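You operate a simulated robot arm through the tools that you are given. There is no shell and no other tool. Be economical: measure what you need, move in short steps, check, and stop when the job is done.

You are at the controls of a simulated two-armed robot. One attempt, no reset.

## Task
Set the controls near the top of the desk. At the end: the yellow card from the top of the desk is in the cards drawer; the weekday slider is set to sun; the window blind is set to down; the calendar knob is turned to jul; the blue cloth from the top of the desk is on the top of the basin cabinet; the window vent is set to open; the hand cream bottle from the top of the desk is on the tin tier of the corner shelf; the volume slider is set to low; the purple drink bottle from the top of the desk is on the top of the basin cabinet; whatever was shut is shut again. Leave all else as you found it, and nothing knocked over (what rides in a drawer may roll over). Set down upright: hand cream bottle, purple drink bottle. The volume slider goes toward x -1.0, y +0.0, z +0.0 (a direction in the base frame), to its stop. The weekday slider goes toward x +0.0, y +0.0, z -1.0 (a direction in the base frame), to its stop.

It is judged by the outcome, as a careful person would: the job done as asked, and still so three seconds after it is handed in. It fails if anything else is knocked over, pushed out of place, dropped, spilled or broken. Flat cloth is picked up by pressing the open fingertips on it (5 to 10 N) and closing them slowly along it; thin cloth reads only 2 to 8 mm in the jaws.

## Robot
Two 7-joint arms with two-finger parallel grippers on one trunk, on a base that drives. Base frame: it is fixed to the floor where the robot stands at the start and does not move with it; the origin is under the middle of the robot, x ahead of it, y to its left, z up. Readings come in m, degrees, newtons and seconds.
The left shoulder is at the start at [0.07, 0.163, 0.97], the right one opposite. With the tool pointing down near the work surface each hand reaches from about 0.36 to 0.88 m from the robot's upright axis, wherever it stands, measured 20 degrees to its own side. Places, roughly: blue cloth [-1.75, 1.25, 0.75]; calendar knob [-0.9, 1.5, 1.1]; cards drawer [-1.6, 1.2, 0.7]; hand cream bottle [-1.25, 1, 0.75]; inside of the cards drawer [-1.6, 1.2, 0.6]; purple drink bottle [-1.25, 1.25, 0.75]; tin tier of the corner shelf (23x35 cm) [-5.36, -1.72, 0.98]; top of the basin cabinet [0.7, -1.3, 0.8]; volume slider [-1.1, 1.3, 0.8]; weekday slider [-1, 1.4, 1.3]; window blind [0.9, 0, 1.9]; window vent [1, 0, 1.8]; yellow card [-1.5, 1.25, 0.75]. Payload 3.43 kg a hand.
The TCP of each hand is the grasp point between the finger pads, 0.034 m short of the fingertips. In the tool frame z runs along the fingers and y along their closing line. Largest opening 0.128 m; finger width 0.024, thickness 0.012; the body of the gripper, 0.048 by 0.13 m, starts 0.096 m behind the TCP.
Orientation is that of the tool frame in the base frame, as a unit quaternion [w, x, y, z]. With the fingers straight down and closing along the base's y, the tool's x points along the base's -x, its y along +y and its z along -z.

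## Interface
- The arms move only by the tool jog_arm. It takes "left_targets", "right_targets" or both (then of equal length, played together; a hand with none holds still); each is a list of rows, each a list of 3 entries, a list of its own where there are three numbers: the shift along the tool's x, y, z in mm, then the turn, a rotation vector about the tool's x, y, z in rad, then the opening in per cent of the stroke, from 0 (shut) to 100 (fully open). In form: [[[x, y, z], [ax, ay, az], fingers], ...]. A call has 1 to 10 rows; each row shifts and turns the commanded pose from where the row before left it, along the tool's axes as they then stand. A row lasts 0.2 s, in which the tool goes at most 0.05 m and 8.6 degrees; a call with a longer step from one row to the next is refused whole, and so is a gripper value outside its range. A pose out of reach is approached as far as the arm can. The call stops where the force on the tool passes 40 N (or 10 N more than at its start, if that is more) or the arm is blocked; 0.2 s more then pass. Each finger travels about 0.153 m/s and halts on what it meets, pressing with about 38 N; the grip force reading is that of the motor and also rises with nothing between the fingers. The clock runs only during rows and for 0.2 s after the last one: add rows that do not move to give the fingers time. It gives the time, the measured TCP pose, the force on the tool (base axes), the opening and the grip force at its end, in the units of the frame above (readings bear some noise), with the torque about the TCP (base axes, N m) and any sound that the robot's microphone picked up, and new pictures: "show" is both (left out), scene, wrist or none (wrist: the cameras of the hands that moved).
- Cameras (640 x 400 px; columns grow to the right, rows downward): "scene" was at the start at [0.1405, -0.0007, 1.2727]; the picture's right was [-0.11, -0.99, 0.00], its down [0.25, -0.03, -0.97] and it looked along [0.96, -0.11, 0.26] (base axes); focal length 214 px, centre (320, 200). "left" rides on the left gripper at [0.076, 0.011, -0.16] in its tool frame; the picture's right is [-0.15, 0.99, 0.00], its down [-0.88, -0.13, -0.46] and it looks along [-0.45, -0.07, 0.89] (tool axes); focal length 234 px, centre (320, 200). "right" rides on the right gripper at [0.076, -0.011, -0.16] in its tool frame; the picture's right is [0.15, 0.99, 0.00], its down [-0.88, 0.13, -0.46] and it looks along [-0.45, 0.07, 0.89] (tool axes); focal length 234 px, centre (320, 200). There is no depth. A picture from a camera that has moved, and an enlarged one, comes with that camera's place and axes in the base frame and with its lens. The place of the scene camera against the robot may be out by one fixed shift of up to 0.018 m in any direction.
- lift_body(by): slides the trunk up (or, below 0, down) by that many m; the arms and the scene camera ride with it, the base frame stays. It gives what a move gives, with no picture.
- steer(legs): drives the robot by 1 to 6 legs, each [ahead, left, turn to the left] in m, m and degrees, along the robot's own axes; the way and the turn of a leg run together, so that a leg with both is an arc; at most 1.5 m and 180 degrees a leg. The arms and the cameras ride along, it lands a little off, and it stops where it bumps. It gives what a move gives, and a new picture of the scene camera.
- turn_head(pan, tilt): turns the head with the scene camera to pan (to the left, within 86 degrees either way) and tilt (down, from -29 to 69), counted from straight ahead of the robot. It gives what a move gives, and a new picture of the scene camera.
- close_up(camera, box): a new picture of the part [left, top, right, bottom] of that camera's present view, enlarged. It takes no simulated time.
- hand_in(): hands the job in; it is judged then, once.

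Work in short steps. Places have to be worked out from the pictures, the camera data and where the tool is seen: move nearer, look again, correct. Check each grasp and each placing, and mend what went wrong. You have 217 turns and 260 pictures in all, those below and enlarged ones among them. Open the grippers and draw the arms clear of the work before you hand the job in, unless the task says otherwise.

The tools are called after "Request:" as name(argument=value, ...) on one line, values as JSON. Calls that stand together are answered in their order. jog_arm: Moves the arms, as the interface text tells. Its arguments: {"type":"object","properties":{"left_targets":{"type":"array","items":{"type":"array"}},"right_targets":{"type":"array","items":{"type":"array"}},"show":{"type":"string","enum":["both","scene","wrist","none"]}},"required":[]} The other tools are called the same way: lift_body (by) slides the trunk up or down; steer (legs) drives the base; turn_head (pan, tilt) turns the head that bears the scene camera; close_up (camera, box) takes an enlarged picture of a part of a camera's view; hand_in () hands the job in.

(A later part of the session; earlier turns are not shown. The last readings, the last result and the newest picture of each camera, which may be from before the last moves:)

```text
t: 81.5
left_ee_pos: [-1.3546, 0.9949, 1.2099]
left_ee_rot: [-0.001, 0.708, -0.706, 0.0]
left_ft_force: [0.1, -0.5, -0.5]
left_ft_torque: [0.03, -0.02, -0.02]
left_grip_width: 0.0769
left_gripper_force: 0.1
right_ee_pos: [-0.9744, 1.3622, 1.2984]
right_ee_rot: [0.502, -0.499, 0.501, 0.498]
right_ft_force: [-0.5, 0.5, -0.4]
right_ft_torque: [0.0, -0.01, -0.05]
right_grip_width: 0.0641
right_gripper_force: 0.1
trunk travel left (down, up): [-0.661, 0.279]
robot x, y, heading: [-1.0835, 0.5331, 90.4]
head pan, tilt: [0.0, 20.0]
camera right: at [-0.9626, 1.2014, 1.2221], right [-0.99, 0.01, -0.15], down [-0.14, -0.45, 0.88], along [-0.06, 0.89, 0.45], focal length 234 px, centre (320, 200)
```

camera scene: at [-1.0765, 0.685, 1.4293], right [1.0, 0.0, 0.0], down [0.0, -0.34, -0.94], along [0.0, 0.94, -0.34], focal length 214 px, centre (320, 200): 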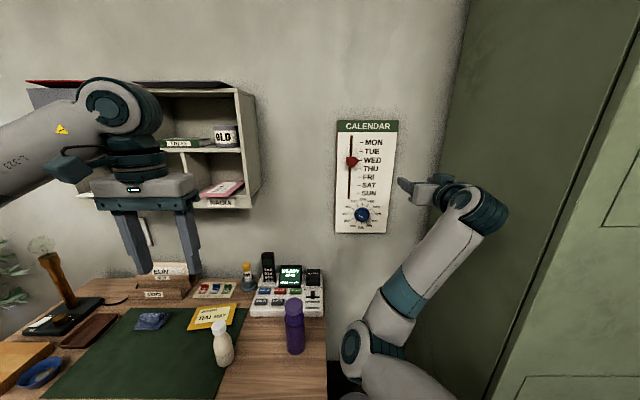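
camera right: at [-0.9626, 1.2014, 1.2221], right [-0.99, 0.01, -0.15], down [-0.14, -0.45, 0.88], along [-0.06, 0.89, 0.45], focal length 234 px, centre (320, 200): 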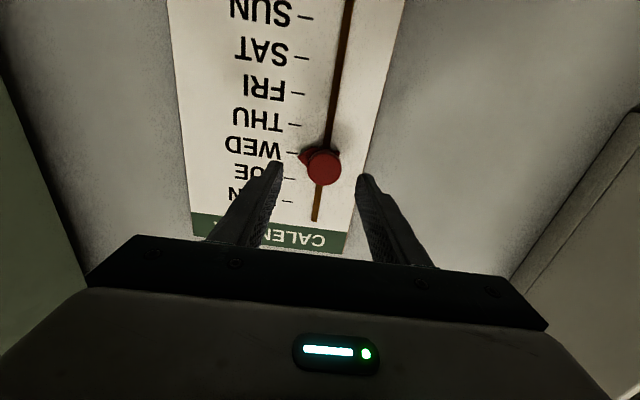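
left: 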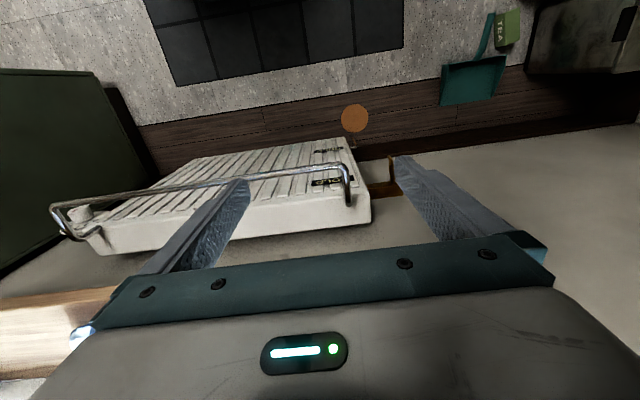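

Well aligned. Advance 40 mm and close on the knob.

Request:
jog_arm(right_targets=[[[0, 0, 20], [0, 0, 0], 50], [[0, 0, 20], [0, 0, 0], 50], [[0, 0, 0], [0, 0, 0], 30], [[0, 0, 0], [0, 0, 0], 15], [[0, 0, 0], [0, 0, 0], 10]], show="wrist")

```text
t: 82.7
left_ee_pos: [-1.3568, 0.993, 1.2117]
left_ee_rot: [-0.001, 0.708, -0.706, 0.002]
left_ft_force: [0.1, 0.1, 0.0]
left_ft_torque: [-0.02, -0.03, 0.01]
left_grip_width: 0.0767
left_gripper_force: 0.1
right_ee_pos: [-0.9781, 1.3999, 1.2971]
right_ee_rot: [0.501, -0.501, 0.5, 0.498]
right_ft_force: [-12.8, -0.2, -2.0]
right_ft_torque: [-0.3, 0.17, 0.62]
right_grip_width: 0.035
right_gripper_force: 44.7
trunk travel left (down, up): [-0.661, 0.279]
robot x, y, heading: [-1.0852, 0.5336, 90.1]
head pan, tilt: [0.0, 20.0]
camera right: at [-0.9666, 1.2403, 1.2223], right [-0.99, 0.0, -0.15], down [-0.14, -0.45, 0.88], along [-0.07, 0.89, 0.45], focal length 234 px, centre (320, 200)
```

right: 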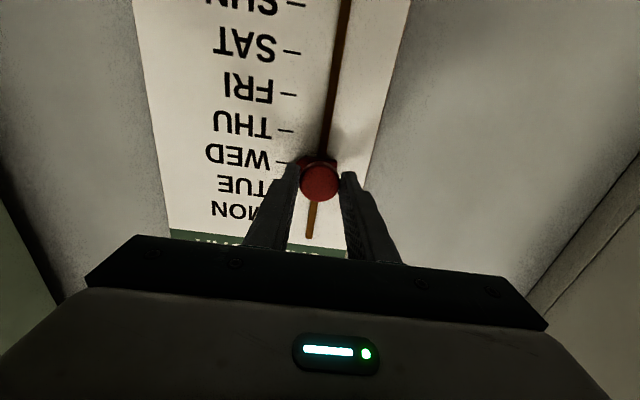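

Gripped. Drag it down to its stop (150 mm max).

Request:
jog_arm(right_targets=[[[10, 3, 0], [0, 0, 0], 10], [[15, 0, 0], [0, 0, 0], 10], [[15, 0, 0], [0, 0, 0], 10], [[15, 0, 0], [0, 0, 0], 10], [[15, 0, 0], [0, 0, 0], 10], [[15, 0, 0], [0, 0, 0], 10], [[15, 0, 0], [0, 0, 0], 10], [[15, 0, 0], [0, 0, 0], 10], [[10, 0, 0], [0, 0, 0], 10], [[10, 0, 0], [0, 0, 0], 10]], show="wrist")

```text
t: 84.9
left_ee_pos: [-1.3548, 0.9939, 1.2113]
left_ee_rot: [-0.001, 0.707, -0.707, 0.002]
left_ft_force: [-0.4, 0.9, 0.5]
left_ft_torque: [-0.01, 0.03, 0.0]
left_grip_width: 0.0768
left_gripper_force: 0.1
right_ee_pos: [-0.9773, 1.3975, 1.1696]
right_ee_rot: [0.504, -0.497, 0.499, 0.499]
right_ft_force: [-10.0, 13.8, 17.2]
right_ft_torque: [0.56, -0.03, 0.31]
right_grip_width: 0.0349
right_gripper_force: 45.5
trunk travel left (down, up): [-0.661, 0.279]
robot x, y, heading: [-1.0861, 0.5306, 90.2]
head pan, tilt: [0.0, 20.0]
camera right: at [-0.9672, 1.24, 1.092], right [-0.99, 0.01, -0.15], down [-0.14, -0.46, 0.88], along [-0.06, 0.89, 0.46], focal length 234 px, centre (320, 200)
```

right: 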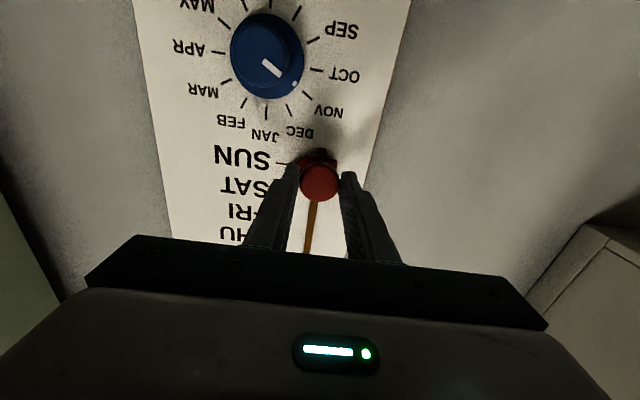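

At SUN with force rising; I press a bit more to make sure of the stop.

Request:
jog_arm(right_targets=[[[6, 0, 0], [0, 0, 0], 10], [[4, 0, 0], [0, 0, 0], 10]], show="none")

Request:
close_up(camera="right", box=[160, 0, 400, 150])

```text
t: 85.5
left_ee_pos: [-1.3561, 0.9897, 1.2131]
left_ee_rot: [-0.003, 0.707, -0.707, -0.001]
left_ft_force: [0.5, -0.1, -0.2]
left_ft_torque: [-0.03, 0.01, 0.0]
left_grip_width: 0.0768
left_gripper_force: 0.0
right_ee_pos: [-0.9797, 1.3951, 1.1617]
right_ee_rot: [0.506, -0.496, 0.498, 0.5]
right_ft_force: [-8.8, -0.6, 29.1]
right_ft_torque: [0.83, -0.06, 0.29]
right_grip_width: 0.0336
right_gripper_force: 45.4
trunk travel left (down, up): [-0.661, 0.279]
robot x, y, heading: [-1.0834, 0.5332, 90.0]
head pan, tilt: [0.0, 20.0]
```

```text
2.67 times, centred on (280, 75) of right
camera zoom: at [-0.9672, 1.2361, 1.0844], right [-0.99, 0.01, -0.15], down [-0.14, -0.47, 0.87], along [-0.06, 0.89, 0.46], focal length 624 px, centre (427, 533)
```

zoom: 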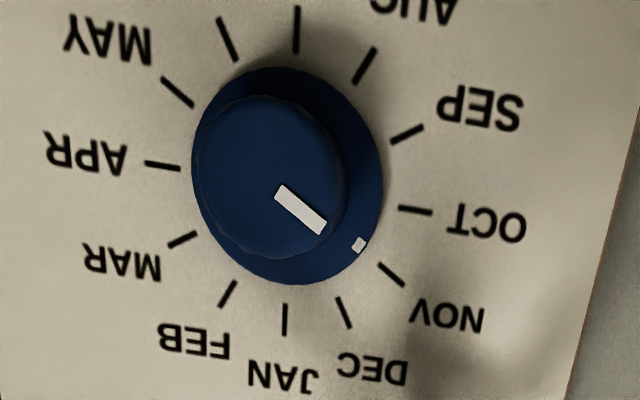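

The slider is at its end. The knob points to NOV; it must go 120° counterclockwise to JUL. I release, withdraw, roll the hand +60° and go in front of the knob.

Request:
jog_arm(right_targets=[[[0, 0, 0], [0, 0, 0], 35], [[0, 0, 0], [0, 0, 0], 60], [[0, 0, -35], [0, 0, 0], 60], [[0, 0, -35], [0, 0, 0], 60], [[24, -20, 0], [0, 0, 0], 60], [[24, -20, 0], [0, 0, 0], 60], [[24, -22, 0], [0, 0, 0], 60]], show="wrist")

Request:
jog_arm(right_targets=[[[0, 0, 0], [0, 0, 0.15], 70], [[0, 0, 0], [0, 0, 0.15], 70], [[0, 0, 0], [0, 0, 0.15], 70], [[0, 0, 0], [0, 0, 0.15], 70], [[0, 0, 0], [0, 0, 0.15], 70], [[0, 0, 0], [0, 0, 0.15], 70], [[0, 0, 0], [0, 0, 0.147], 70]], show="wrist")

```text
t: 87.1
left_ee_pos: [-1.3528, 0.9935, 1.2117]
left_ee_rot: [0.0, 0.708, -0.706, 0.0]
left_ft_force: [0.0, 0.1, -0.2]
left_ft_torque: [-0.03, 0.03, 0.01]
left_grip_width: 0.0767
left_gripper_force: 0.1
right_ee_pos: [-0.9124, 1.3281, 1.082]
right_ee_rot: [0.502, -0.498, 0.502, 0.497]
right_ft_force: [0.1, -1.3, 0.4]
right_ft_torque: [0.0, -0.01, 0.0]
right_grip_width: 0.0766
right_gripper_force: 0.1
trunk travel left (down, up): [-0.661, 0.279]
robot x, y, heading: [-1.0861, 0.5315, 90.0]
head pan, tilt: [0.0, 20.0]
camera right: at [-0.9016, 1.1689, 1.0062], right [-0.99, 0.01, -0.15], down [-0.13, -0.45, 0.88], along [-0.06, 0.89, 0.45], focal length 234 px, centre (320, 200)
```

right: 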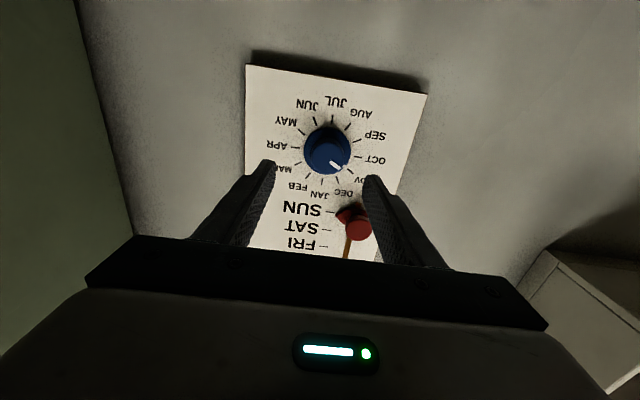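

```text
t: 88.9
left_ee_pos: [-1.3531, 0.9927, 1.2118]
left_ee_rot: [0.0, 0.707, -0.707, -0.001]
left_ft_force: [-0.4, -0.3, 0.3]
left_ft_torque: [0.02, 0.02, 0.0]
left_grip_width: 0.0769
left_gripper_force: 0.1
right_ee_pos: [-0.8496, 1.3313, 1.0803]
right_ee_rot: [0.247, -0.195, 0.677, 0.666]
right_ft_force: [0.5, -0.5, -0.4]
right_ft_torque: [0.01, 0.03, -0.01]
right_grip_width: 0.0898
right_gripper_force: 0.1
trunk travel left (down, up): [-0.661, 0.279]
robot x, y, heading: [-1.0886, 0.5312, 90.3]
head pan, tilt: [0.0, 20.0]
stopped in row 7 (right hand): the arm was blocked; the commanded pose is now the measured one
camera right: at [-0.9164, 1.1773, 1.0256], right [-0.7, 0.05, 0.71], down [0.59, -0.51, 0.63], along [0.39, 0.86, 0.33], focal length 234 px, centre (320, 200)
```

right: 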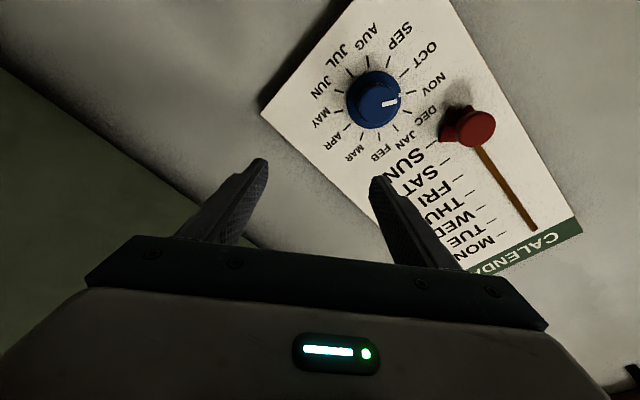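

The roll limit is near; I roll back to about +30° and re-measure (will turn the knob in two grips).

Request:
jog_arm(right_targets=[[[0, 0, 0], [0, 0, -0.15], 70], [[0, 0, 0], [0, 0, -0.15], 70], [[0, 0, 0], [0, 0, -0.15], 70], [[0, 0, 0], [0, 0, -0.1], 70]], show="none")

```text
t: 89.9
left_ee_pos: [-1.3534, 0.9928, 1.2113]
left_ee_rot: [-0.001, 0.708, -0.706, -0.002]
left_ft_force: [-1.1, 0.5, 0.2]
left_ft_torque: [-0.01, 0.0, 0.0]
left_grip_width: 0.077
left_gripper_force: 0.1
right_ee_pos: [-0.8512, 1.3316, 1.0797]
right_ee_rot: [0.418, -0.371, 0.6, 0.572]
right_ft_force: [-0.6, -0.4, -0.2]
right_ft_torque: [0.0, 0.01, 0.01]
right_grip_width: 0.0896
right_gripper_force: 0.1
trunk travel left (down, up): [-0.661, 0.279]
robot x, y, heading: [-1.0853, 0.5357, 90.4]
head pan, tilt: [0.0, 20.0]
```

I level the hand and centre it before the knob (est. (-0.919, 1.45, 1.083)).

Request:
jog_arm(right_targets=[[[12, 33, 6], [-0.07, 0.029, 0], 70], [[11, 32, 6], [0, 0, 0], 70], [[0, 0, 0], [0, 0, 0], 70]], show="wrist")

```text
t: 90.7
left_ee_pos: [-1.3534, 0.9936, 1.2123]
left_ee_rot: [-0.001, 0.708, -0.706, -0.001]
left_ft_force: [0.0, -1.1, 0.0]
left_ft_torque: [0.02, 0.02, -0.01]
left_grip_width: 0.0767
left_gripper_force: 0.0
right_ee_pos: [-0.922, 1.3447, 1.0814]
right_ee_rot: [0.395, -0.393, 0.586, 0.588]
right_ft_force: [0.4, -0.1, -0.4]
right_ft_torque: [-0.01, 0.01, 0.02]
right_grip_width: 0.0897
right_gripper_force: 0.1
trunk travel left (down, up): [-0.661, 0.279]
robot x, y, heading: [-1.0856, 0.5334, 90.2]
head pan, tilt: [0.0, 20.0]
camera right: at [-0.9391, 1.1852, 1.007], right [-0.97, 0.0, 0.24], down [0.21, -0.46, 0.86], along [0.11, 0.89, 0.45], focal length 234 px, centre (320, 200)
```

right: 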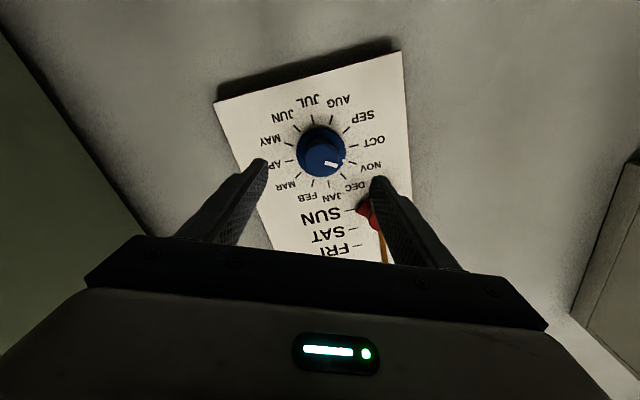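

Centred. Advance 60 mm and close on the knob.

Request:
jog_arm(right_targets=[[[-2, -3, 30], [0, 0, 0], 70], [[0, 0, 15], [0, 0, 0], 70], [[0, 0, 12], [0, 0, 0], 70], [[0, 0, 0], [0, 0, 0], 45], [[0, 0, 0], [0, 0, 0], 25], [[0, 0, 0], [0, 0, 0], 20]], show="wrist")

```text
t: 92.1
left_ee_pos: [-1.3569, 0.9926, 1.2115]
left_ee_rot: [-0.001, 0.708, -0.706, 0.001]
left_ft_force: [0.4, -1.0, -0.7]
left_ft_torque: [-0.02, -0.01, -0.02]
left_grip_width: 0.0769
left_gripper_force: 0.1
right_ee_pos: [-0.9212, 1.4009, 1.0849]
right_ee_rot: [0.396, -0.394, 0.584, 0.589]
right_ft_force: [-10.8, 7.6, 8.1]
right_ft_torque: [-0.16, 0.04, 0.86]
right_grip_width: 0.038
right_gripper_force: 44.8
trunk travel left (down, up): [-0.661, 0.279]
robot x, y, heading: [-1.0844, 0.535, 90.2]
head pan, tilt: [0.0, 20.0]
camera right: at [-0.9383, 1.2428, 1.0104], right [-0.97, 0.0, 0.24], down [0.21, -0.46, 0.86], along [0.11, 0.89, 0.45], focal length 234 px, centre (320, 200)
```

right: 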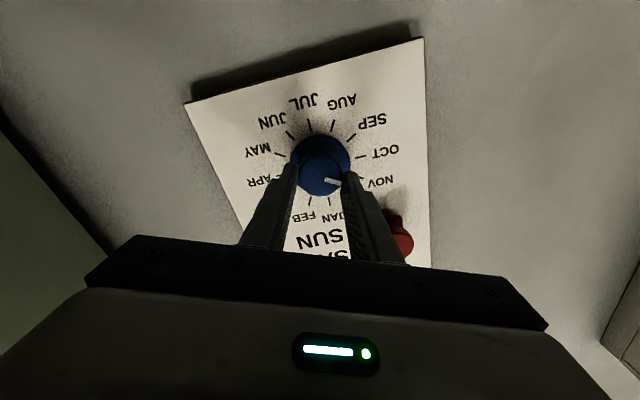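

Gripped. Turn counterclockwise 60° first.

Request:
jog_arm(right_targets=[[[0, 2, 0], [0, 0, -0.15], 20], [[0, 0, 0], [0, 0, -0.15], 20], [[0, 0, 0], [0, 0, -0.15], 20], [[0, 0, 0], [0, 0, -0.15], 20], [[0, 0, 0], [0, 0, -0.15], 20], [[0, 0, 0], [0, 0, -0.15], 20], [[0, 0, 0], [0, 0, -0.147], 20]], show="wrist")

```text
t: 93.7
left_ee_pos: [-1.3559, 0.992, 1.2116]
left_ee_rot: [-0.002, 0.709, -0.706, 0.001]
left_ft_force: [0.8, -1.1, -0.3]
left_ft_torque: [-0.07, 0.0, 0.0]
left_grip_width: 0.0768
left_gripper_force: 0.2
right_ee_pos: [-0.9214, 1.4013, 1.0853]
right_ee_rot: [0.637, -0.634, 0.308, 0.311]
right_ft_force: [-14.2, -4.6, 2.0]
right_ft_torque: [0.93, 0.03, 1.34]
right_grip_width: 0.0381
right_gripper_force: 45.0
trunk travel left (down, up): [-0.661, 0.279]
robot x, y, heading: [-1.089, 0.5355, 90.5]
head pan, tilt: [0.0, 20.0]
camera right: at [-0.8659, 1.2425, 1.0321], right [-0.69, 0.0, -0.72], down [-0.64, -0.46, 0.61], along [-0.33, 0.89, 0.32], focal length 234 px, centre (320, 200)
```

right: 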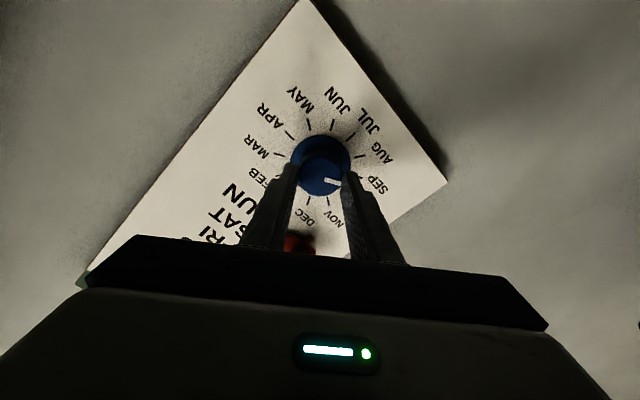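

The pointer went to SEP. Continue another 60° in the same grip.

Request:
jog_arm(right_targets=[[[0, 2, 0], [0, 0, -0.15], 20], [[0, 0, 0], [0, 0, -0.15], 20], [[0, 0, 0], [0, 0, -0.15], 20], [[0, 0, 0], [0, 0, -0.15], 20], [[0, 0, 0], [0, 0, -0.15], 20], [[0, 0, 0], [0, 0, -0.15], 20], [[0, 0, 0], [0, 0, -0.147], 20]], show="wrist")

```text
t: 95.3
left_ee_pos: [-1.3552, 0.9914, 1.2111]
left_ee_rot: [-0.001, 0.708, -0.706, 0.0]
left_ft_force: [-0.3, -0.8, -0.3]
left_ft_torque: [-0.01, -0.01, 0.0]
left_grip_width: 0.077
left_gripper_force: 0.1
right_ee_pos: [-0.9218, 1.4007, 1.084]
right_ee_rot: [0.708, -0.703, -0.048, -0.049]
right_ft_force: [-7.0, -2.7, 6.5]
right_ft_torque: [-0.01, 0.01, 1.5]
right_grip_width: 0.0378
right_gripper_force: 44.6
trunk travel left (down, up): [-0.661, 0.279]
robot x, y, heading: [-1.0871, 0.5339, 90.4]
head pan, tilt: [0.0, 20.0]
camera right: at [-0.8483, 1.2419, 1.1055], right [0.28, 0.01, -0.96], down [-0.85, -0.45, -0.25], along [-0.44, 0.89, -0.12], focal length 234 px, centre (320, 200)
```

right: 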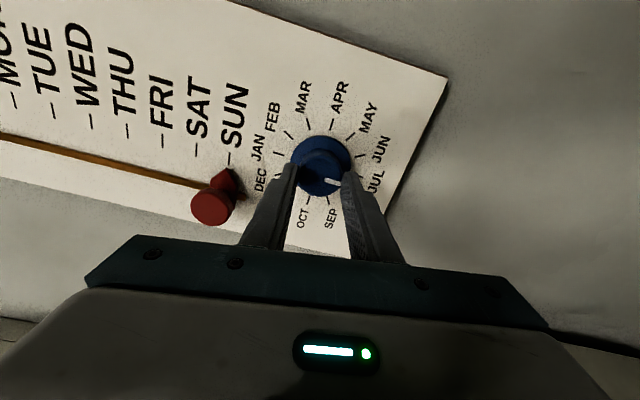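

Now I release by a little and withdraw to check the pointer.

Request:
jog_arm(right_targets=[[[0, 0, 0], [0, 0, 0], 38], [[0, 0, 0], [0, 0, 0], 42], [[0, 0, -35], [0, 0, 0], 42], [[0, 0, -35], [0, 0, 0], 42]], show="none")

Request:
close_up(camera="right", box=[160, 60, 440, 235])

```text
t: 96.3
left_ee_pos: [-1.355, 0.9922, 1.2124]
left_ee_rot: [-0.001, 0.708, -0.706, 0.0]
left_ft_force: [-0.1, -0.4, 0.2]
left_ft_torque: [0.04, 0.01, 0.0]
left_grip_width: 0.077
left_gripper_force: 0.0
right_ee_pos: [-0.9204, 1.3327, 1.0845]
right_ee_rot: [0.707, -0.704, -0.046, -0.048]
right_ft_force: [-0.1, 0.4, 0.0]
right_ft_torque: [-0.02, 0.01, 0.01]
right_grip_width: 0.0539
right_gripper_force: 0.0
trunk travel left (down, up): [-0.661, 0.279]
robot x, y, heading: [-1.086, 0.5341, 90.2]
head pan, tilt: [0.0, 20.0]
```

```text
2.29 times, centred on (300, 148) of right
camera zoom: at [-0.846, 1.1724, 1.1054], right [0.28, 0.01, -0.96], down [-0.86, -0.45, -0.25], along [-0.44, 0.89, -0.12], focal length 535 px, centre (366, 320)
```

zoom: 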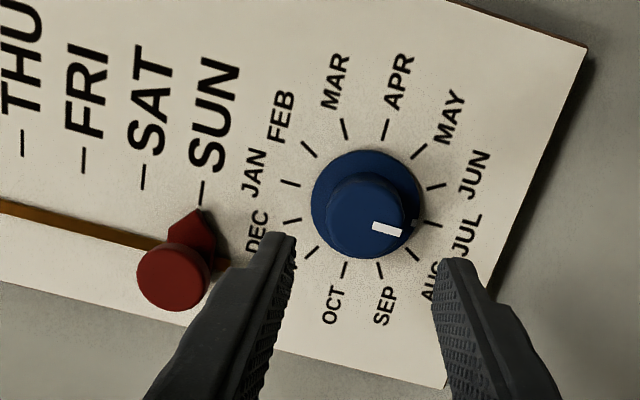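

The knob points to JUL and the slider is at SUN. I back off and restore the right hand to pointing down.

Request:
steer(legs=[[-0.25, 0, 0]])

Request:
jog_arm(right_targets=[[[0, 0, 0], [0, 0, 0.15], 60], [[0, 0, 0], [0, 0, 0.15], 60], [[0, 0, 0], [0, 0, 0.15], 60], [[0, 0, 0], [0, 0, 0.15], 60], [[0, 0, 0], [0, 0, 0.15], 60], [[0, 0, 0], [0, 0, 0.15], 60], [[0, 0, 0], [0, 0, 0.15], 60], [[0, 0, 0], [0, 0, 0.15], 60], [[0, 0, 0], [0, 0, 0.15], 60], [[0, 0, 0], [0, 0, 0.15], 60]], show="none")

Request:
jog_arm(right_targets=[[[0, -30, 0], [0, 0, 0.14], 60], [[0, -40, 0], [0, 0.14, 0], 60], [[0, -40, 0], [0, 0.15, 0], 60], [[0, -30, 0], [0, 0.15, 0], 60], [[0, 0, 0], [0, 0.15, 0], 60], [[0, 0, 0], [0, 0.15, 0], 60], [[0, 0, 0], [0, 0.15, 0], 60], [[0, 0, 0], [0, 0.15, 0], 60], [[0, 0, 0], [0, 0.15, 0], 60], [[0, 0, 0], [0, 0.15, 0], 60]], show="none")

Request:
turn_head(pan=8, tilt=35)

```text
t: 98.2
left_ee_pos: [-1.3533, 0.7379, 1.2128]
left_ee_rot: [-0.001, 0.708, -0.707, -0.001]
left_ft_force: [0.6, 0.2, 0.4]
left_ft_torque: [0.04, -0.04, -0.03]
left_grip_width: 0.0767
left_gripper_force: 0.0
right_ee_pos: [-0.9186, 1.0757, 1.0838]
right_ee_rot: [0.707, -0.704, -0.047, -0.048]
right_ft_force: [-0.1, 0.1, 0.8]
right_ft_torque: [0.01, 0.01, -0.02]
right_grip_width: 0.054
right_gripper_force: 0.1
trunk travel left (down, up): [-0.661, 0.279]
robot x, y, heading: [-1.0881, 0.276, 90.2]
head pan, tilt: [0.0, 20.0]
camera scene: at [-1.0756, 0.4294, 1.4292], right [1.0, 0.0, 0.0], down [0.0, -0.34, -0.94], along [0.0, 0.94, -0.34], focal length 214 px, centre (320, 200)
```

scene: 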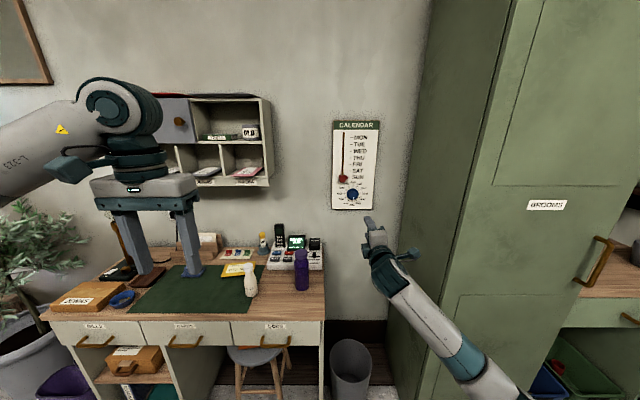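

```text
t: 100.4
left_ee_pos: [-1.3535, 0.7371, 1.2113]
left_ee_rot: [0.0, 0.707, -0.707, 0.001]
left_ft_force: [-1.5, -0.5, -0.2]
left_ft_torque: [0.0, -0.01, 0.03]
left_grip_width: 0.0767
left_gripper_force: 0.0
right_ee_pos: [-0.9194, 1.0764, 1.0842]
right_ee_rot: [0.551, -0.546, 0.446, 0.446]
right_ft_force: [0.7, -0.2, 0.4]
right_ft_torque: [-0.01, 0.02, 0.0]
right_grip_width: 0.0768
right_gripper_force: 0.1
trunk travel left (down, up): [-0.661, 0.279]
robot x, y, heading: [-1.0863, 0.2737, 90.2]
head pan, tilt: [0.0, 20.0]
```

```text
t: 102.6
left_ee_pos: [-1.3545, 0.7385, 1.2114]
left_ee_rot: [-0.001, 0.707, -0.707, 0.001]
left_ft_force: [-0.3, 0.1, 0.5]
left_ft_torque: [0.01, -0.02, -0.03]
left_grip_width: 0.0769
left_gripper_force: 0.0
right_ee_pos: [-0.781, 1.0765, 1.0968]
right_ee_rot: [-0.106, 0.703, -0.701, -0.058]
right_ft_force: [-0.9, 0.7, 0.0]
right_ft_torque: [-0.01, 0.02, -0.03]
right_grip_width: 0.0769
right_gripper_force: 0.1
trunk travel left (down, up): [-0.661, 0.279]
robot x, y, heading: [-1.0874, 0.2785, 90.2]
head pan, tilt: [0.0, 20.0]
```

```text
t: 103.4
left_ee_pos: [-1.3524, 0.7386, 1.2114]
left_ee_rot: [0.0, 0.708, -0.707, 0.0]
left_ft_force: [0.3, -0.1, -0.7]
left_ft_torque: [0.01, -0.01, 0.01]
left_grip_width: 0.077
left_gripper_force: 0.0
right_ee_pos: [-0.7784, 1.0759, 1.0973]
right_ee_rot: [-0.106, 0.704, -0.7, -0.06]
right_ft_force: [-0.5, -1.2, 0.2]
right_ft_torque: [0.0, 0.02, 0.01]
right_grip_width: 0.0766
right_gripper_force: 0.1
trunk travel left (down, up): [-0.661, 0.279]
robot x, y, heading: [-1.0858, 0.2734, 90.0]
head pan, tilt: [8.0, 35.0]
camera scene: at [-1.0874, 0.4234, 1.4055], right [0.99, 0.14, 0.0], down [0.08, -0.57, -0.82], along [-0.12, 0.81, -0.57], focal length 214 px, centre (320, 200)
```

scene: 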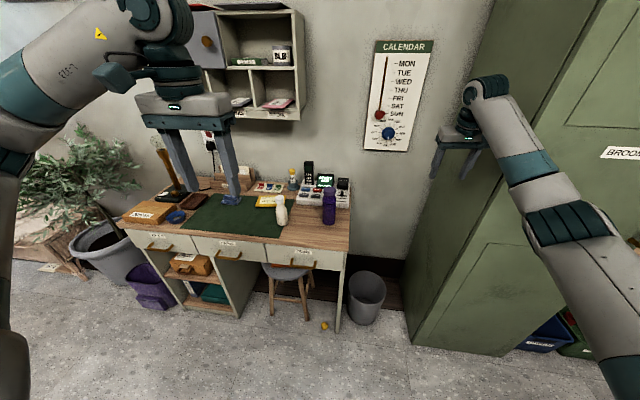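

I level the right hand and draw it back from the cabinet, and zoom on the desk devices.

Request:
jog_arm(right_targets=[[[40, 0, 0], [-0.033, 0.12, 0], 100], [[40, 0, 0], [-0.033, 0.12, 0], 100], [[40, 20, 0], [0, 0, 0], 100], [[40, 20, 0], [0, 0, 0], 100]], show="none")

Request:
close_up(camera="scene", box=[240, 155, 360, 230])

Request:
close_up(camera="scene", box=[110, 150, 360, 306])

```text
t: 104.4
left_ee_pos: [-1.3512, 0.737, 1.2123]
left_ee_rot: [-0.001, 0.709, -0.706, -0.001]
left_ft_force: [0.6, 0.0, -0.1]
left_ft_torque: [-0.01, -0.01, -0.01]
left_grip_width: 0.0769
left_gripper_force: 0.1
right_ee_pos: [-0.8195, 0.9139, 1.0836]
right_ee_rot: [0.001, 0.709, -0.705, 0.002]
right_ft_force: [0.9, -0.6, -0.2]
right_ft_torque: [-0.02, 0.04, 0.01]
right_grip_width: 0.128
right_gripper_force: 0.1
trunk travel left (down, up): [-0.661, 0.279]
robot x, y, heading: [-1.0875, 0.2773, 90.3]
head pan, tilt: [8.0, 35.0]
```

```text
5.33 times, centred on (300, 192) of scene
camera zoom: at [-1.0876, 0.4223, 1.4055], right [0.99, 0.14, 0.0], down [0.08, -0.57, -0.82], along [-0.12, 0.81, -0.57], focal length 1144 px, centre (427, 240)
```

zoom: 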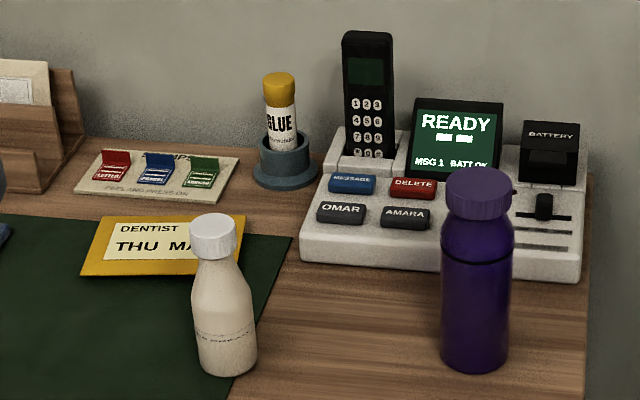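

```text
2.56 times, centred on (235, 228) of scene
camera zoom: at [-1.0876, 0.4223, 1.4055], right [0.99, 0.14, 0.0], down [0.08, -0.57, -0.82], along [-0.12, 0.81, -0.57], focal length 549 px, centre (538, 128)
```

zoom: 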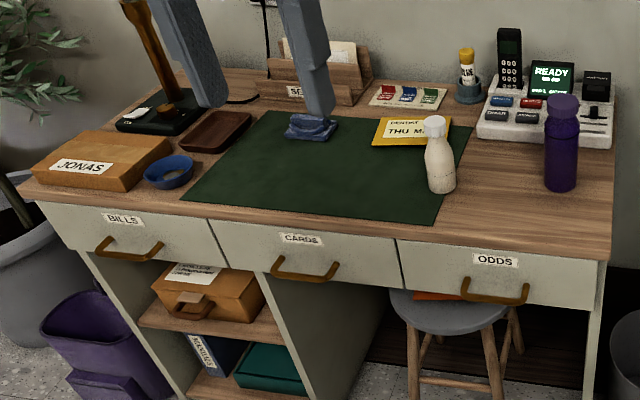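

The volume slider is the black knob on the phone base. I lower the trunk, raise/retract the left hand, and drive closer, slightly left.

Request:
jog_arm(left_targets=[[[30, 0, -35], [0, 0, 0], 60], [[30, 0, -35], [0, 0, 0], 60], [[30, 0, -35], [0, 0, 0], 60], [[0, 30, -30], [0, 0, 0], 60]], right_targets=[[[40, 0, 0], [0, 0, 0], 40], [[40, 0, 0], [0, 0, 0], 40], [[0, 0, 0], [0, 0, 0], 40], [[0, 0, 0], [0, 0, 0], 40]], show="none")

Request:
steer(legs=[[0.27, 0.2, 0]])

Request:
turn_head(pan=-5, tilt=45)

```text
t: 105.4
left_ee_pos: [-1.3836, 0.6463, 1.3466]
left_ee_rot: [-0.001, 0.708, -0.706, 0.0]
left_ft_force: [0.7, -0.6, -0.3]
left_ft_torque: [0.04, -0.03, -0.02]
left_grip_width: 0.0769
left_gripper_force: 0.2
right_ee_pos: [-0.8197, 0.8336, 1.0846]
right_ee_rot: [0.0, 0.709, -0.706, 0.001]
right_ft_force: [-0.4, -1.6, -0.6]
right_ft_torque: [0.04, -0.03, -0.02]
right_grip_width: 0.0511
right_gripper_force: 0.1
trunk travel left (down, up): [-0.661, 0.279]
robot x, y, heading: [-1.0857, 0.2775, 90.2]
head pan, tilt: [8.0, 35.0]
```

```text
t: 107.6
left_ee_pos: [-1.5907, 0.9153, 1.3459]
left_ee_rot: [-0.001, 0.71, -0.704, 0.0]
left_ft_force: [0.1, -0.2, -0.3]
left_ft_torque: [0.02, 0.02, 0.0]
left_grip_width: 0.0771
left_gripper_force: 0.1
right_ee_pos: [-1.028, 1.1069, 1.0838]
right_ee_rot: [0.001, 0.711, -0.704, 0.001]
right_ft_force: [-0.2, 1.1, -0.7]
right_ft_torque: [-0.01, 0.01, 0.04]
right_grip_width: 0.0513
right_gripper_force: 0.1
trunk travel left (down, up): [-0.661, 0.279]
robot x, y, heading: [-1.2902, 0.5436, 90.7]
head pan, tilt: [8.0, 35.0]
camera scene: at [-1.2943, 0.6924, 1.4054], right [0.99, 0.15, 0.0], down [0.08, -0.57, -0.82], along [-0.12, 0.81, -0.57], focal length 214 px, centre (320, 200)
```

scene: 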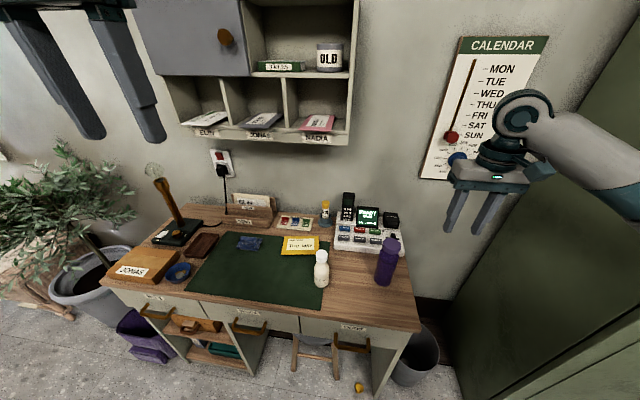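

```text
t: 108.3
left_ee_pos: [-1.5907, 0.9145, 1.345]
left_ee_rot: [0.0, 0.71, -0.704, 0.0]
left_ft_force: [-0.6, 0.5, 0.0]
left_ft_torque: [0.01, 0.01, -0.01]
left_grip_width: 0.0766
left_gripper_force: 0.1
right_ee_pos: [-1.0288, 1.1062, 1.0838]
right_ee_rot: [0.0, 0.711, -0.703, 0.002]
right_ft_force: [-0.2, -0.5, 0.8]
right_ft_torque: [-0.03, 0.02, 0.04]
right_grip_width: 0.0512
right_gripper_force: 0.0
trunk travel left (down, up): [-0.661, 0.279]
robot x, y, heading: [-1.2953, 0.5449, 91.0]
head pan, tilt: [-5.0, 45.0]
camera scene: at [-1.2754, 0.6868, 1.3906], right [1.0, -0.08, 0.0], down [-0.06, -0.7, -0.71], along [0.06, 0.7, -0.71], focal length 214 px, centre (320, 200)
```

scene: 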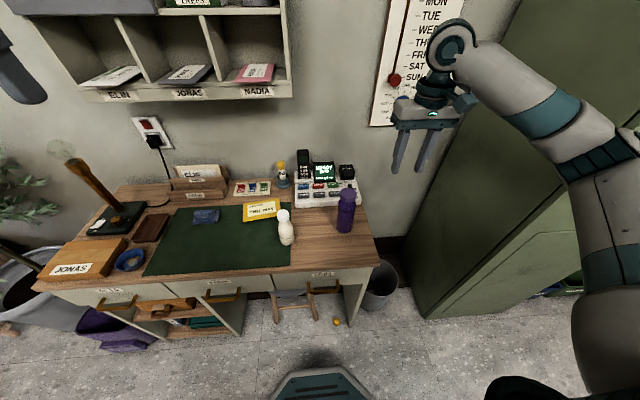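

I bring the right hand above the phone base to look from its camera.

Request:
jog_arm(right_targets=[[[-35, 20, 0], [0, 0, 0], 40], [[-35, 20, 0], [0, 0, 0], 40], [[-35, 20, 0], [0, 0, 0], 40], [[-35, 20, 0], [0, 0, 0], 40]], show="wrist")

```text
t: 109.3
left_ee_pos: [-1.5931, 0.9167, 1.3447]
left_ee_rot: [-0.001, 0.71, -0.704, 0.001]
left_ft_force: [-1.0, -0.2, -0.9]
left_ft_torque: [-0.02, -0.02, 0.0]
left_grip_width: 0.0767
left_gripper_force: 0.1
right_ee_pos: [-1.1109, 1.2465, 1.0837]
right_ee_rot: [0.001, 0.711, -0.703, 0.003]
right_ft_force: [-0.4, -0.2, -0.1]
right_ft_torque: [0.0, 0.01, -0.01]
right_grip_width: 0.0512
right_gripper_force: 0.2
trunk travel left (down, up): [-0.661, 0.279]
robot x, y, heading: [-1.2902, 0.5455, 90.3]
head pan, tilt: [-5.0, 45.0]
camera right: at [-1.0987, 1.1722, 1.244], right [-0.99, -0.16, 0.0], down [-0.14, 0.88, 0.45], along [-0.07, 0.45, -0.89], focal length 234 px, centre (320, 200)
```

right: 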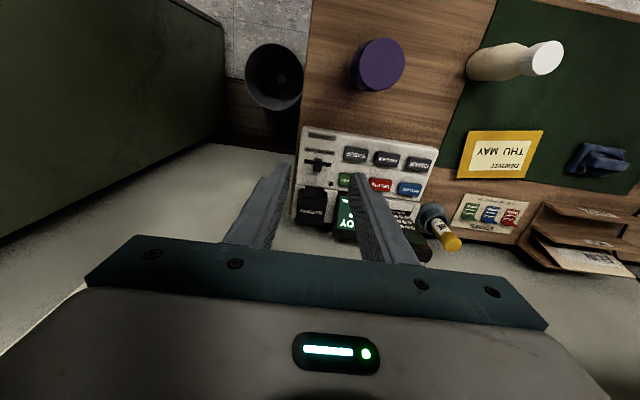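

Slider knob triangulates to (-1.115, 1.31, 0.832). I zoom.

Request:
close_up(camera="right", box=[280, 110, 440, 210])

```text
4.00 times, centred on (360, 160) of right
camera zoom: at [-1.0987, 1.1722, 1.244], right [-0.99, -0.16, 0.0], down [-0.14, 0.88, 0.45], along [-0.07, 0.45, -0.89], focal length 937 px, centre (160, 360)
```

zoom: 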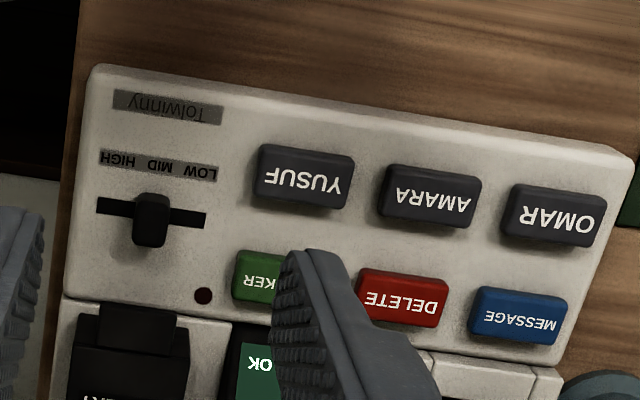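

I'll push the knob from its +x side with closed fingers. Position at (-1.086, 1.315) and descend to z=0.90.

Request:
jog_arm(right_targets=[[[-35, -12, 0], [0, 0, 0], 0], [[-33, -12, 0], [0, 0, 0], 0], [[0, 0, 45], [0, 0, 0], 0], [[0, 0, 45], [0, 0, 0], 0], [[0, 0, 45], [0, 0, 0], 0], [[0, 0, 45], [0, 0, 0], 0]], show="wrist")

Request:
close_up(camera="right", box=[220, 90, 420, 215])

```text
t: 110.7
left_ee_pos: [-1.5898, 0.9168, 1.3472]
left_ee_rot: [0.0, 0.71, -0.704, 0.0]
left_ft_force: [-0.1, 0.3, 0.5]
left_ft_torque: [-0.04, 0.0, -0.01]
left_grip_width: 0.0765
left_gripper_force: 0.0
right_ee_pos: [-1.0853, 1.3138, 0.9027]
right_ee_rot: [0.0, 0.711, -0.703, 0.003]
right_ft_force: [-0.7, -0.3, 0.0]
right_ft_torque: [-0.02, 0.03, -0.01]
right_grip_width: 0.0
right_gripper_force: 33.1
trunk travel left (down, up): [-0.661, 0.279]
robot x, y, heading: [-1.2917, 0.5431, 90.6]
head pan, tilt: [-5.0, 45.0]
camera right: at [-1.0728, 1.2394, 1.0637], right [-0.99, -0.16, 0.0], down [-0.14, 0.88, 0.45], along [-0.07, 0.45, -0.89], focal length 234 px, centre (320, 200)
```

right: 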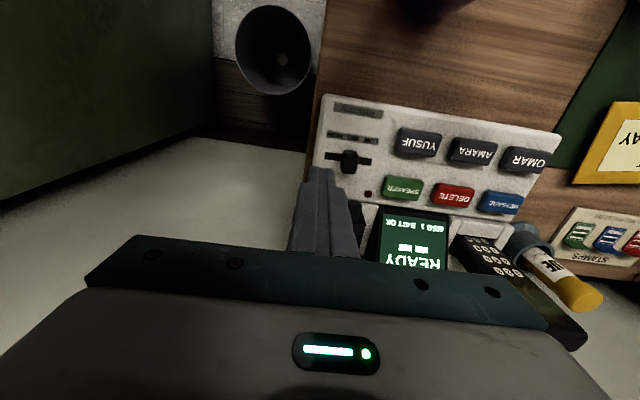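

```text
3.20 times, centred on (320, 152) of right
camera zoom: at [-1.0728, 1.2394, 1.0637], right [-0.99, -0.16, 0.0], down [-0.14, 0.88, 0.45], along [-0.07, 0.45, -0.89], focal length 749 px, centre (320, 352)
```

zoom: 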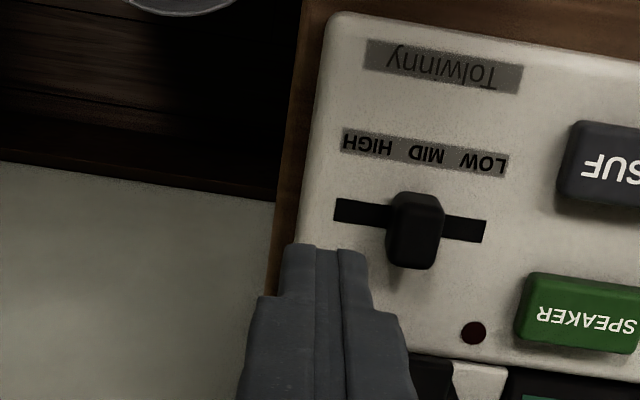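

Knob at (-1.114, 1.308). Descend 44 mm beside it and check.

Request:
jog_arm(right_targets=[[[4, 0, 25], [0, 0, 0], 0], [[0, 0, 12], [0, 0, 0], 0], [[0, 0, 7], [0, 0, 0], 0]], show="none")

Request:
close_up(camera="right", box=[220, 90, 420, 215])

```text
t: 111.5
left_ee_pos: [-1.5914, 0.9158, 1.3467]
left_ee_rot: [0.0, 0.709, -0.705, 0.0]
left_ft_force: [-0.4, 0.3, -0.9]
left_ft_torque: [0.03, 0.0, -0.01]
left_grip_width: 0.0769
left_gripper_force: 0.1
right_ee_pos: [-1.0855, 1.3078, 0.8603]
right_ee_rot: [0.001, 0.711, -0.703, 0.001]
right_ft_force: [0.0, -0.9, -1.5]
right_ft_torque: [-0.04, 0.04, -0.01]
right_grip_width: 0.0
right_gripper_force: 32.8
trunk travel left (down, up): [-0.661, 0.279]
robot x, y, heading: [-1.2925, 0.5479, 90.3]
head pan, tilt: [-5.0, 45.0]
```

```text
3.20 times, centred on (320, 152) of right
camera zoom: at [-1.0734, 1.2337, 1.0196], right [-0.99, -0.16, 0.0], down [-0.14, 0.88, 0.45], along [-0.07, 0.45, -0.89], focal length 749 px, centre (320, 352)
```

zoom: 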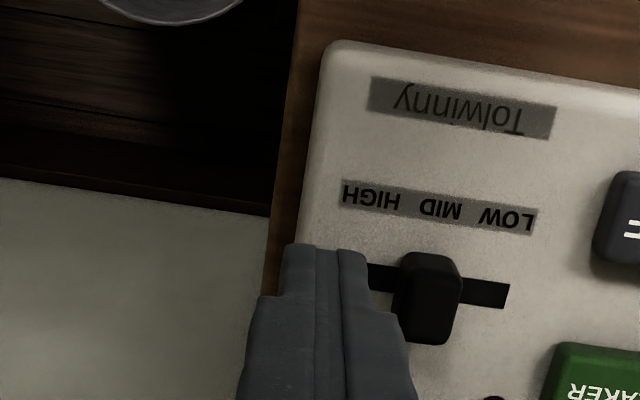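

I lower another 8 mm in small steps watching the force, then push toward -x.

Request:
jog_arm(right_targets=[[[0, 0, 3], [0, 0, 0], 0], [[0, 0, 3], [0, 0, 0], 0]], show="none")

Request:
jog_arm(right_targets=[[[0, 6, 0], [0, 0, 0], 0], [[0, 6, 0], [0, 0, 0], 0], [[0, 5, 0], [0, 0, 0], 0], [[0, 5, 0], [0, 0, 0], 0]], show="none")

Request:
close_up(camera="right", box=[220, 90, 420, 215])

```text
t: 112.1
left_ee_pos: [-1.5909, 0.9147, 1.3465]
left_ee_rot: [0.0, 0.709, -0.705, 0.0]
left_ft_force: [-0.2, 0.1, 0.0]
left_ft_torque: [-0.01, -0.01, -0.02]
left_grip_width: 0.077
left_gripper_force: 0.1
right_ee_pos: [-1.0865, 1.3098, 0.8524]
right_ee_rot: [0.0, 0.712, -0.702, 0.002]
right_ft_force: [0.1, 0.1, -1.2]
right_ft_torque: [0.0, 0.0, 0.05]
right_grip_width: 0.0002
right_gripper_force: 32.9
trunk travel left (down, up): [-0.661, 0.279]
robot x, y, heading: [-1.2911, 0.5483, 90.8]
head pan, tilt: [-5.0, 45.0]
```

```text
t: 113.1
left_ee_pos: [-1.59, 0.9153, 1.346]
left_ee_rot: [-0.001, 0.709, -0.705, 0.0]
left_ft_force: [0.2, 0.7, -0.2]
left_ft_torque: [0.01, -0.02, 0.02]
left_grip_width: 0.0769
left_gripper_force: 0.0
right_ee_pos: [-1.1078, 1.3086, 0.8522]
right_ee_rot: [0.0, 0.711, -0.703, 0.003]
right_ft_force: [0.7, 0.3, 0.3]
right_ft_torque: [-0.01, 0.01, 0.01]
right_grip_width: 0.0
right_gripper_force: 33.6
trunk travel left (down, up): [-0.661, 0.279]
robot x, y, heading: [-1.2913, 0.5466, 90.3]
head pan, tilt: [-5.0, 45.0]
```

```text
3.20 times, centred on (320, 152) of right
camera zoom: at [-1.0963, 1.2345, 1.0136], right [-0.99, -0.16, 0.0], down [-0.14, 0.88, 0.45], along [-0.07, 0.45, -0.89], focal length 749 px, centre (320, 352)
```

zoom: 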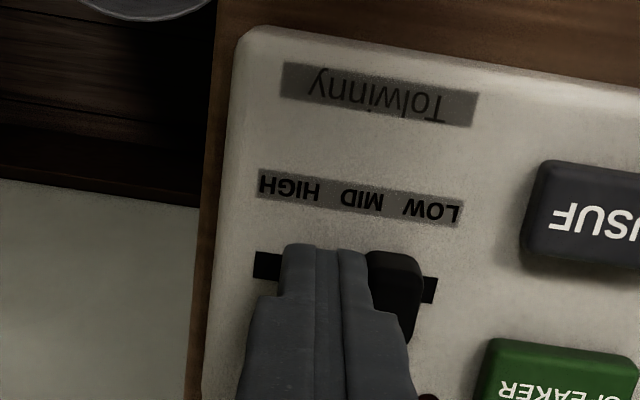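

The knob moves along. Push further until it stops.

Request:
jog_arm(right_targets=[[[0, 4, 0], [0, 0, 0], 0], [[0, 4, 0], [0, 0, 0], 0], [[0, 4, 0], [0, 0, 0], 0], [[0, 4, 0], [0, 0, 0], 0], [[0, 4, 0], [0, 0, 0], 0]], show="none")

Request:
close_up(camera="right", box=[220, 90, 420, 215])

```text
t: 114.3
left_ee_pos: [-1.5846, 0.9164, 1.3486]
left_ee_rot: [0.001, 0.709, -0.705, -0.002]
left_ft_force: [0.5, 0.5, -1.4]
left_ft_torque: [0.0, 0.01, -0.02]
left_grip_width: 0.0768
left_gripper_force: 0.0
right_ee_pos: [-1.1177, 1.3079, 0.8524]
right_ee_rot: [0.0, 0.708, -0.707, 0.003]
right_ft_force: [36.1, 4.4, 6.1]
right_ft_torque: [0.11, -0.83, -0.06]
right_grip_width: 0.0001
right_gripper_force: 32.8
trunk travel left (down, up): [-0.661, 0.279]
robot x, y, heading: [-1.2917, 0.549, 90.4]
head pan, tilt: [-5.0, 45.0]
```

```text
3.20 times, centred on (320, 152) of right
camera zoom: at [-1.1067, 1.2337, 1.0138], right [-0.99, -0.15, 0.0], down [-0.13, 0.88, 0.45], along [-0.06, 0.45, -0.89], focal length 749 px, centre (320, 352)
```

zoom: 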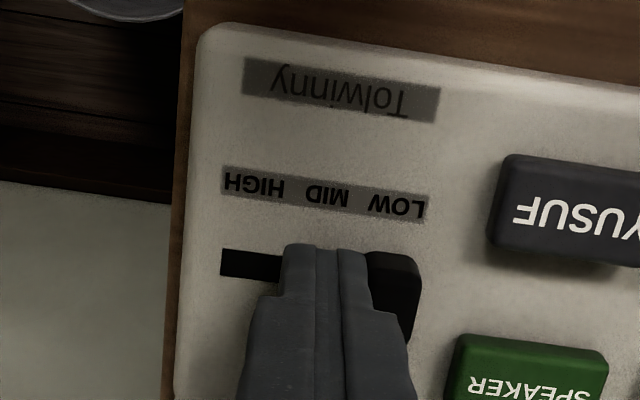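

Volume is at LOW against its stop. I back off, lift, and view the card with the right camera.

Request:
jog_arm(right_targets=[[[0, -10, 0], [0, 0, 0], 0], [[0, 0, -40], [0, 0, 0], 0], [[0, 0, -45], [0, 0, 0], 0], [[0, 0, -45], [0, 0, 0], 0], [[20, 45, 0], [0, 0, 0], 60], [[20, 45, 0], [0, 0, 0], 60], [[20, 45, 0], [0, 0, 0], 60], [[20, 45, 0], [0, 0, 0], 60], [[20, 45, 0], [0, 0, 0], 60], [[20, 45, 0], [0, 0, 0], 80]], show="wrist")

```text
t: 116.5
left_ee_pos: [-1.5932, 0.9155, 1.3468]
left_ee_rot: [-0.001, 0.709, -0.705, 0.0]
left_ft_force: [0.0, -0.2, -0.4]
left_ft_torque: [0.01, -0.04, 0.01]
left_grip_width: 0.0768
left_gripper_force: 0.1
right_ee_pos: [-1.3874, 1.1853, 0.9836]
right_ee_rot: [0.0, 0.711, -0.703, 0.002]
right_ft_force: [0.5, -0.8, 0.6]
right_ft_torque: [0.01, 0.01, 0.0]
right_grip_width: 0.1025
right_gripper_force: 0.2
trunk travel left (down, up): [-0.661, 0.279]
robot x, y, heading: [-1.2927, 0.5479, 90.8]
head pan, tilt: [-5.0, 45.0]
camera right: at [-1.3758, 1.1105, 1.1439], right [-0.99, -0.16, 0.0], down [-0.14, 0.88, 0.45], along [-0.07, 0.45, -0.89], focal length 234 px, centre (320, 200)
```

right: 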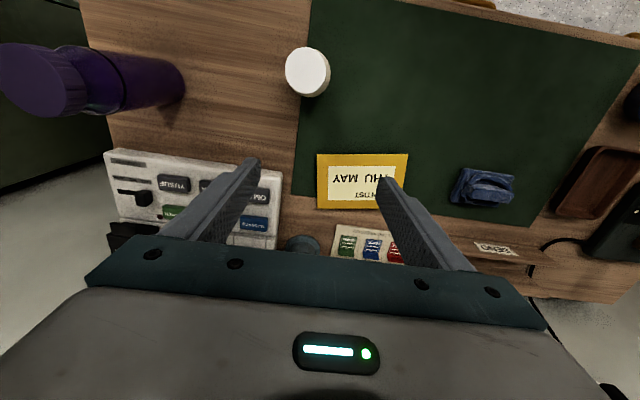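

I zoom on the card and the cloth to see the thickness.

Request:
close_up(camera="right", box=[290, 130, 420, 225])

Request:
close_up(camera="right", box=[400, 130, 560, 230])

```text
4.21 times, centred on (355, 178) of right
camera zoom: at [-1.3758, 1.1105, 1.1439], right [-0.99, -0.16, 0.0], down [-0.14, 0.88, 0.45], along [-0.07, 0.45, -0.89], focal length 986 px, centre (173, 295)
```

zoom: 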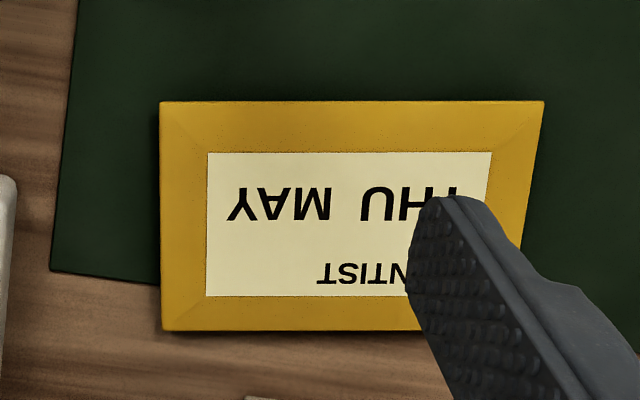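

```text
4.00 times, centred on (480, 180) of right
camera zoom: at [-1.3758, 1.1105, 1.1439], right [-0.99, -0.16, 0.0], down [-0.14, 0.88, 0.45], along [-0.07, 0.45, -0.89], focal length 937 px, centre (-320, 280)
```

zoom: 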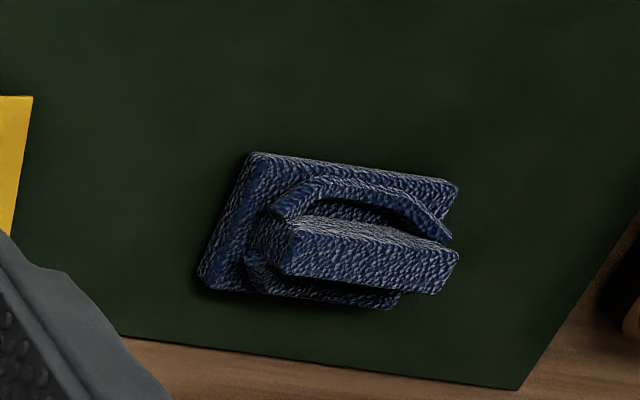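

The card is a thin block, ~140x97 mm, centred at (-1.465, 1.247), rotated ~10°. I'll pick it across its short side with the left hand. First I retract the right hand and bring the left over, turning it.

Request:
jog_arm(right_targets=[[[0, 0, -40], [0, 0, 0], 60], [[20, -40, -20], [0, 0, 0], 60], [[20, -45, 0], [0, 0, 0], 60], [[20, -45, 0], [0, 0, 0], 60], [[20, -45, 0], [0, 0, 0], 60], [[30, -40, 0], [0, 0, 0], 60], [[40, -30, 0], [0, 0, 0], 60], [[40, -30, 0], [0, 0, 0], 60], [[40, 0, 0], [0, 0, 0], 60], [[40, 0, 0], [0, 0, 0], 60]], left_targets=[[[0, 0, 0], [0, 0, 0], 60], [[0, 0, 0], [0, 0, 0], 60], [[0, 0, 0], [0, 0, 0.14], 60], [[0, 0, 0], [0, 0, 0.14], 60], [[0, 0, 0], [0, 0, 0.14], 70], [[0, 0, 0], [0, 0, 0.14], 80], [[0, 0, 0], [0, 0, 0.14], 90], [[0, 0, 0], [0, 0, 0.14], 95], [[0, 0, 0], [0, 0, 0.14], 100], [[0, 0, 0], [0, 0, 0.14], 100]], show="none")

```text
t: 118.7
left_ee_pos: [-1.5771, 0.9091, 1.3362]
left_ee_rot: [0.001, -0.227, 0.974, 0.001]
left_ft_force: [0.3, 0.3, 0.3]
left_ft_torque: [0.01, 0.01, 0.01]
left_grip_width: 0.1278
left_gripper_force: 0.1
left hand out of reach, approached as far as the arm can: row 10
right_ee_pos: [-1.1097, 0.9166, 1.0415]
right_ee_rot: [0.001, 0.711, -0.703, 0.001]
right_ft_force: [0.0, -0.8, -0.5]
right_ft_torque: [0.0, 0.01, 0.01]
right_grip_width: 0.0768
right_gripper_force: 0.0
trunk travel left (down, up): [-0.661, 0.279]
robot x, y, heading: [-1.2921, 0.5442, 90.7]
head pan, tilt: [-5.0, 45.0]
```

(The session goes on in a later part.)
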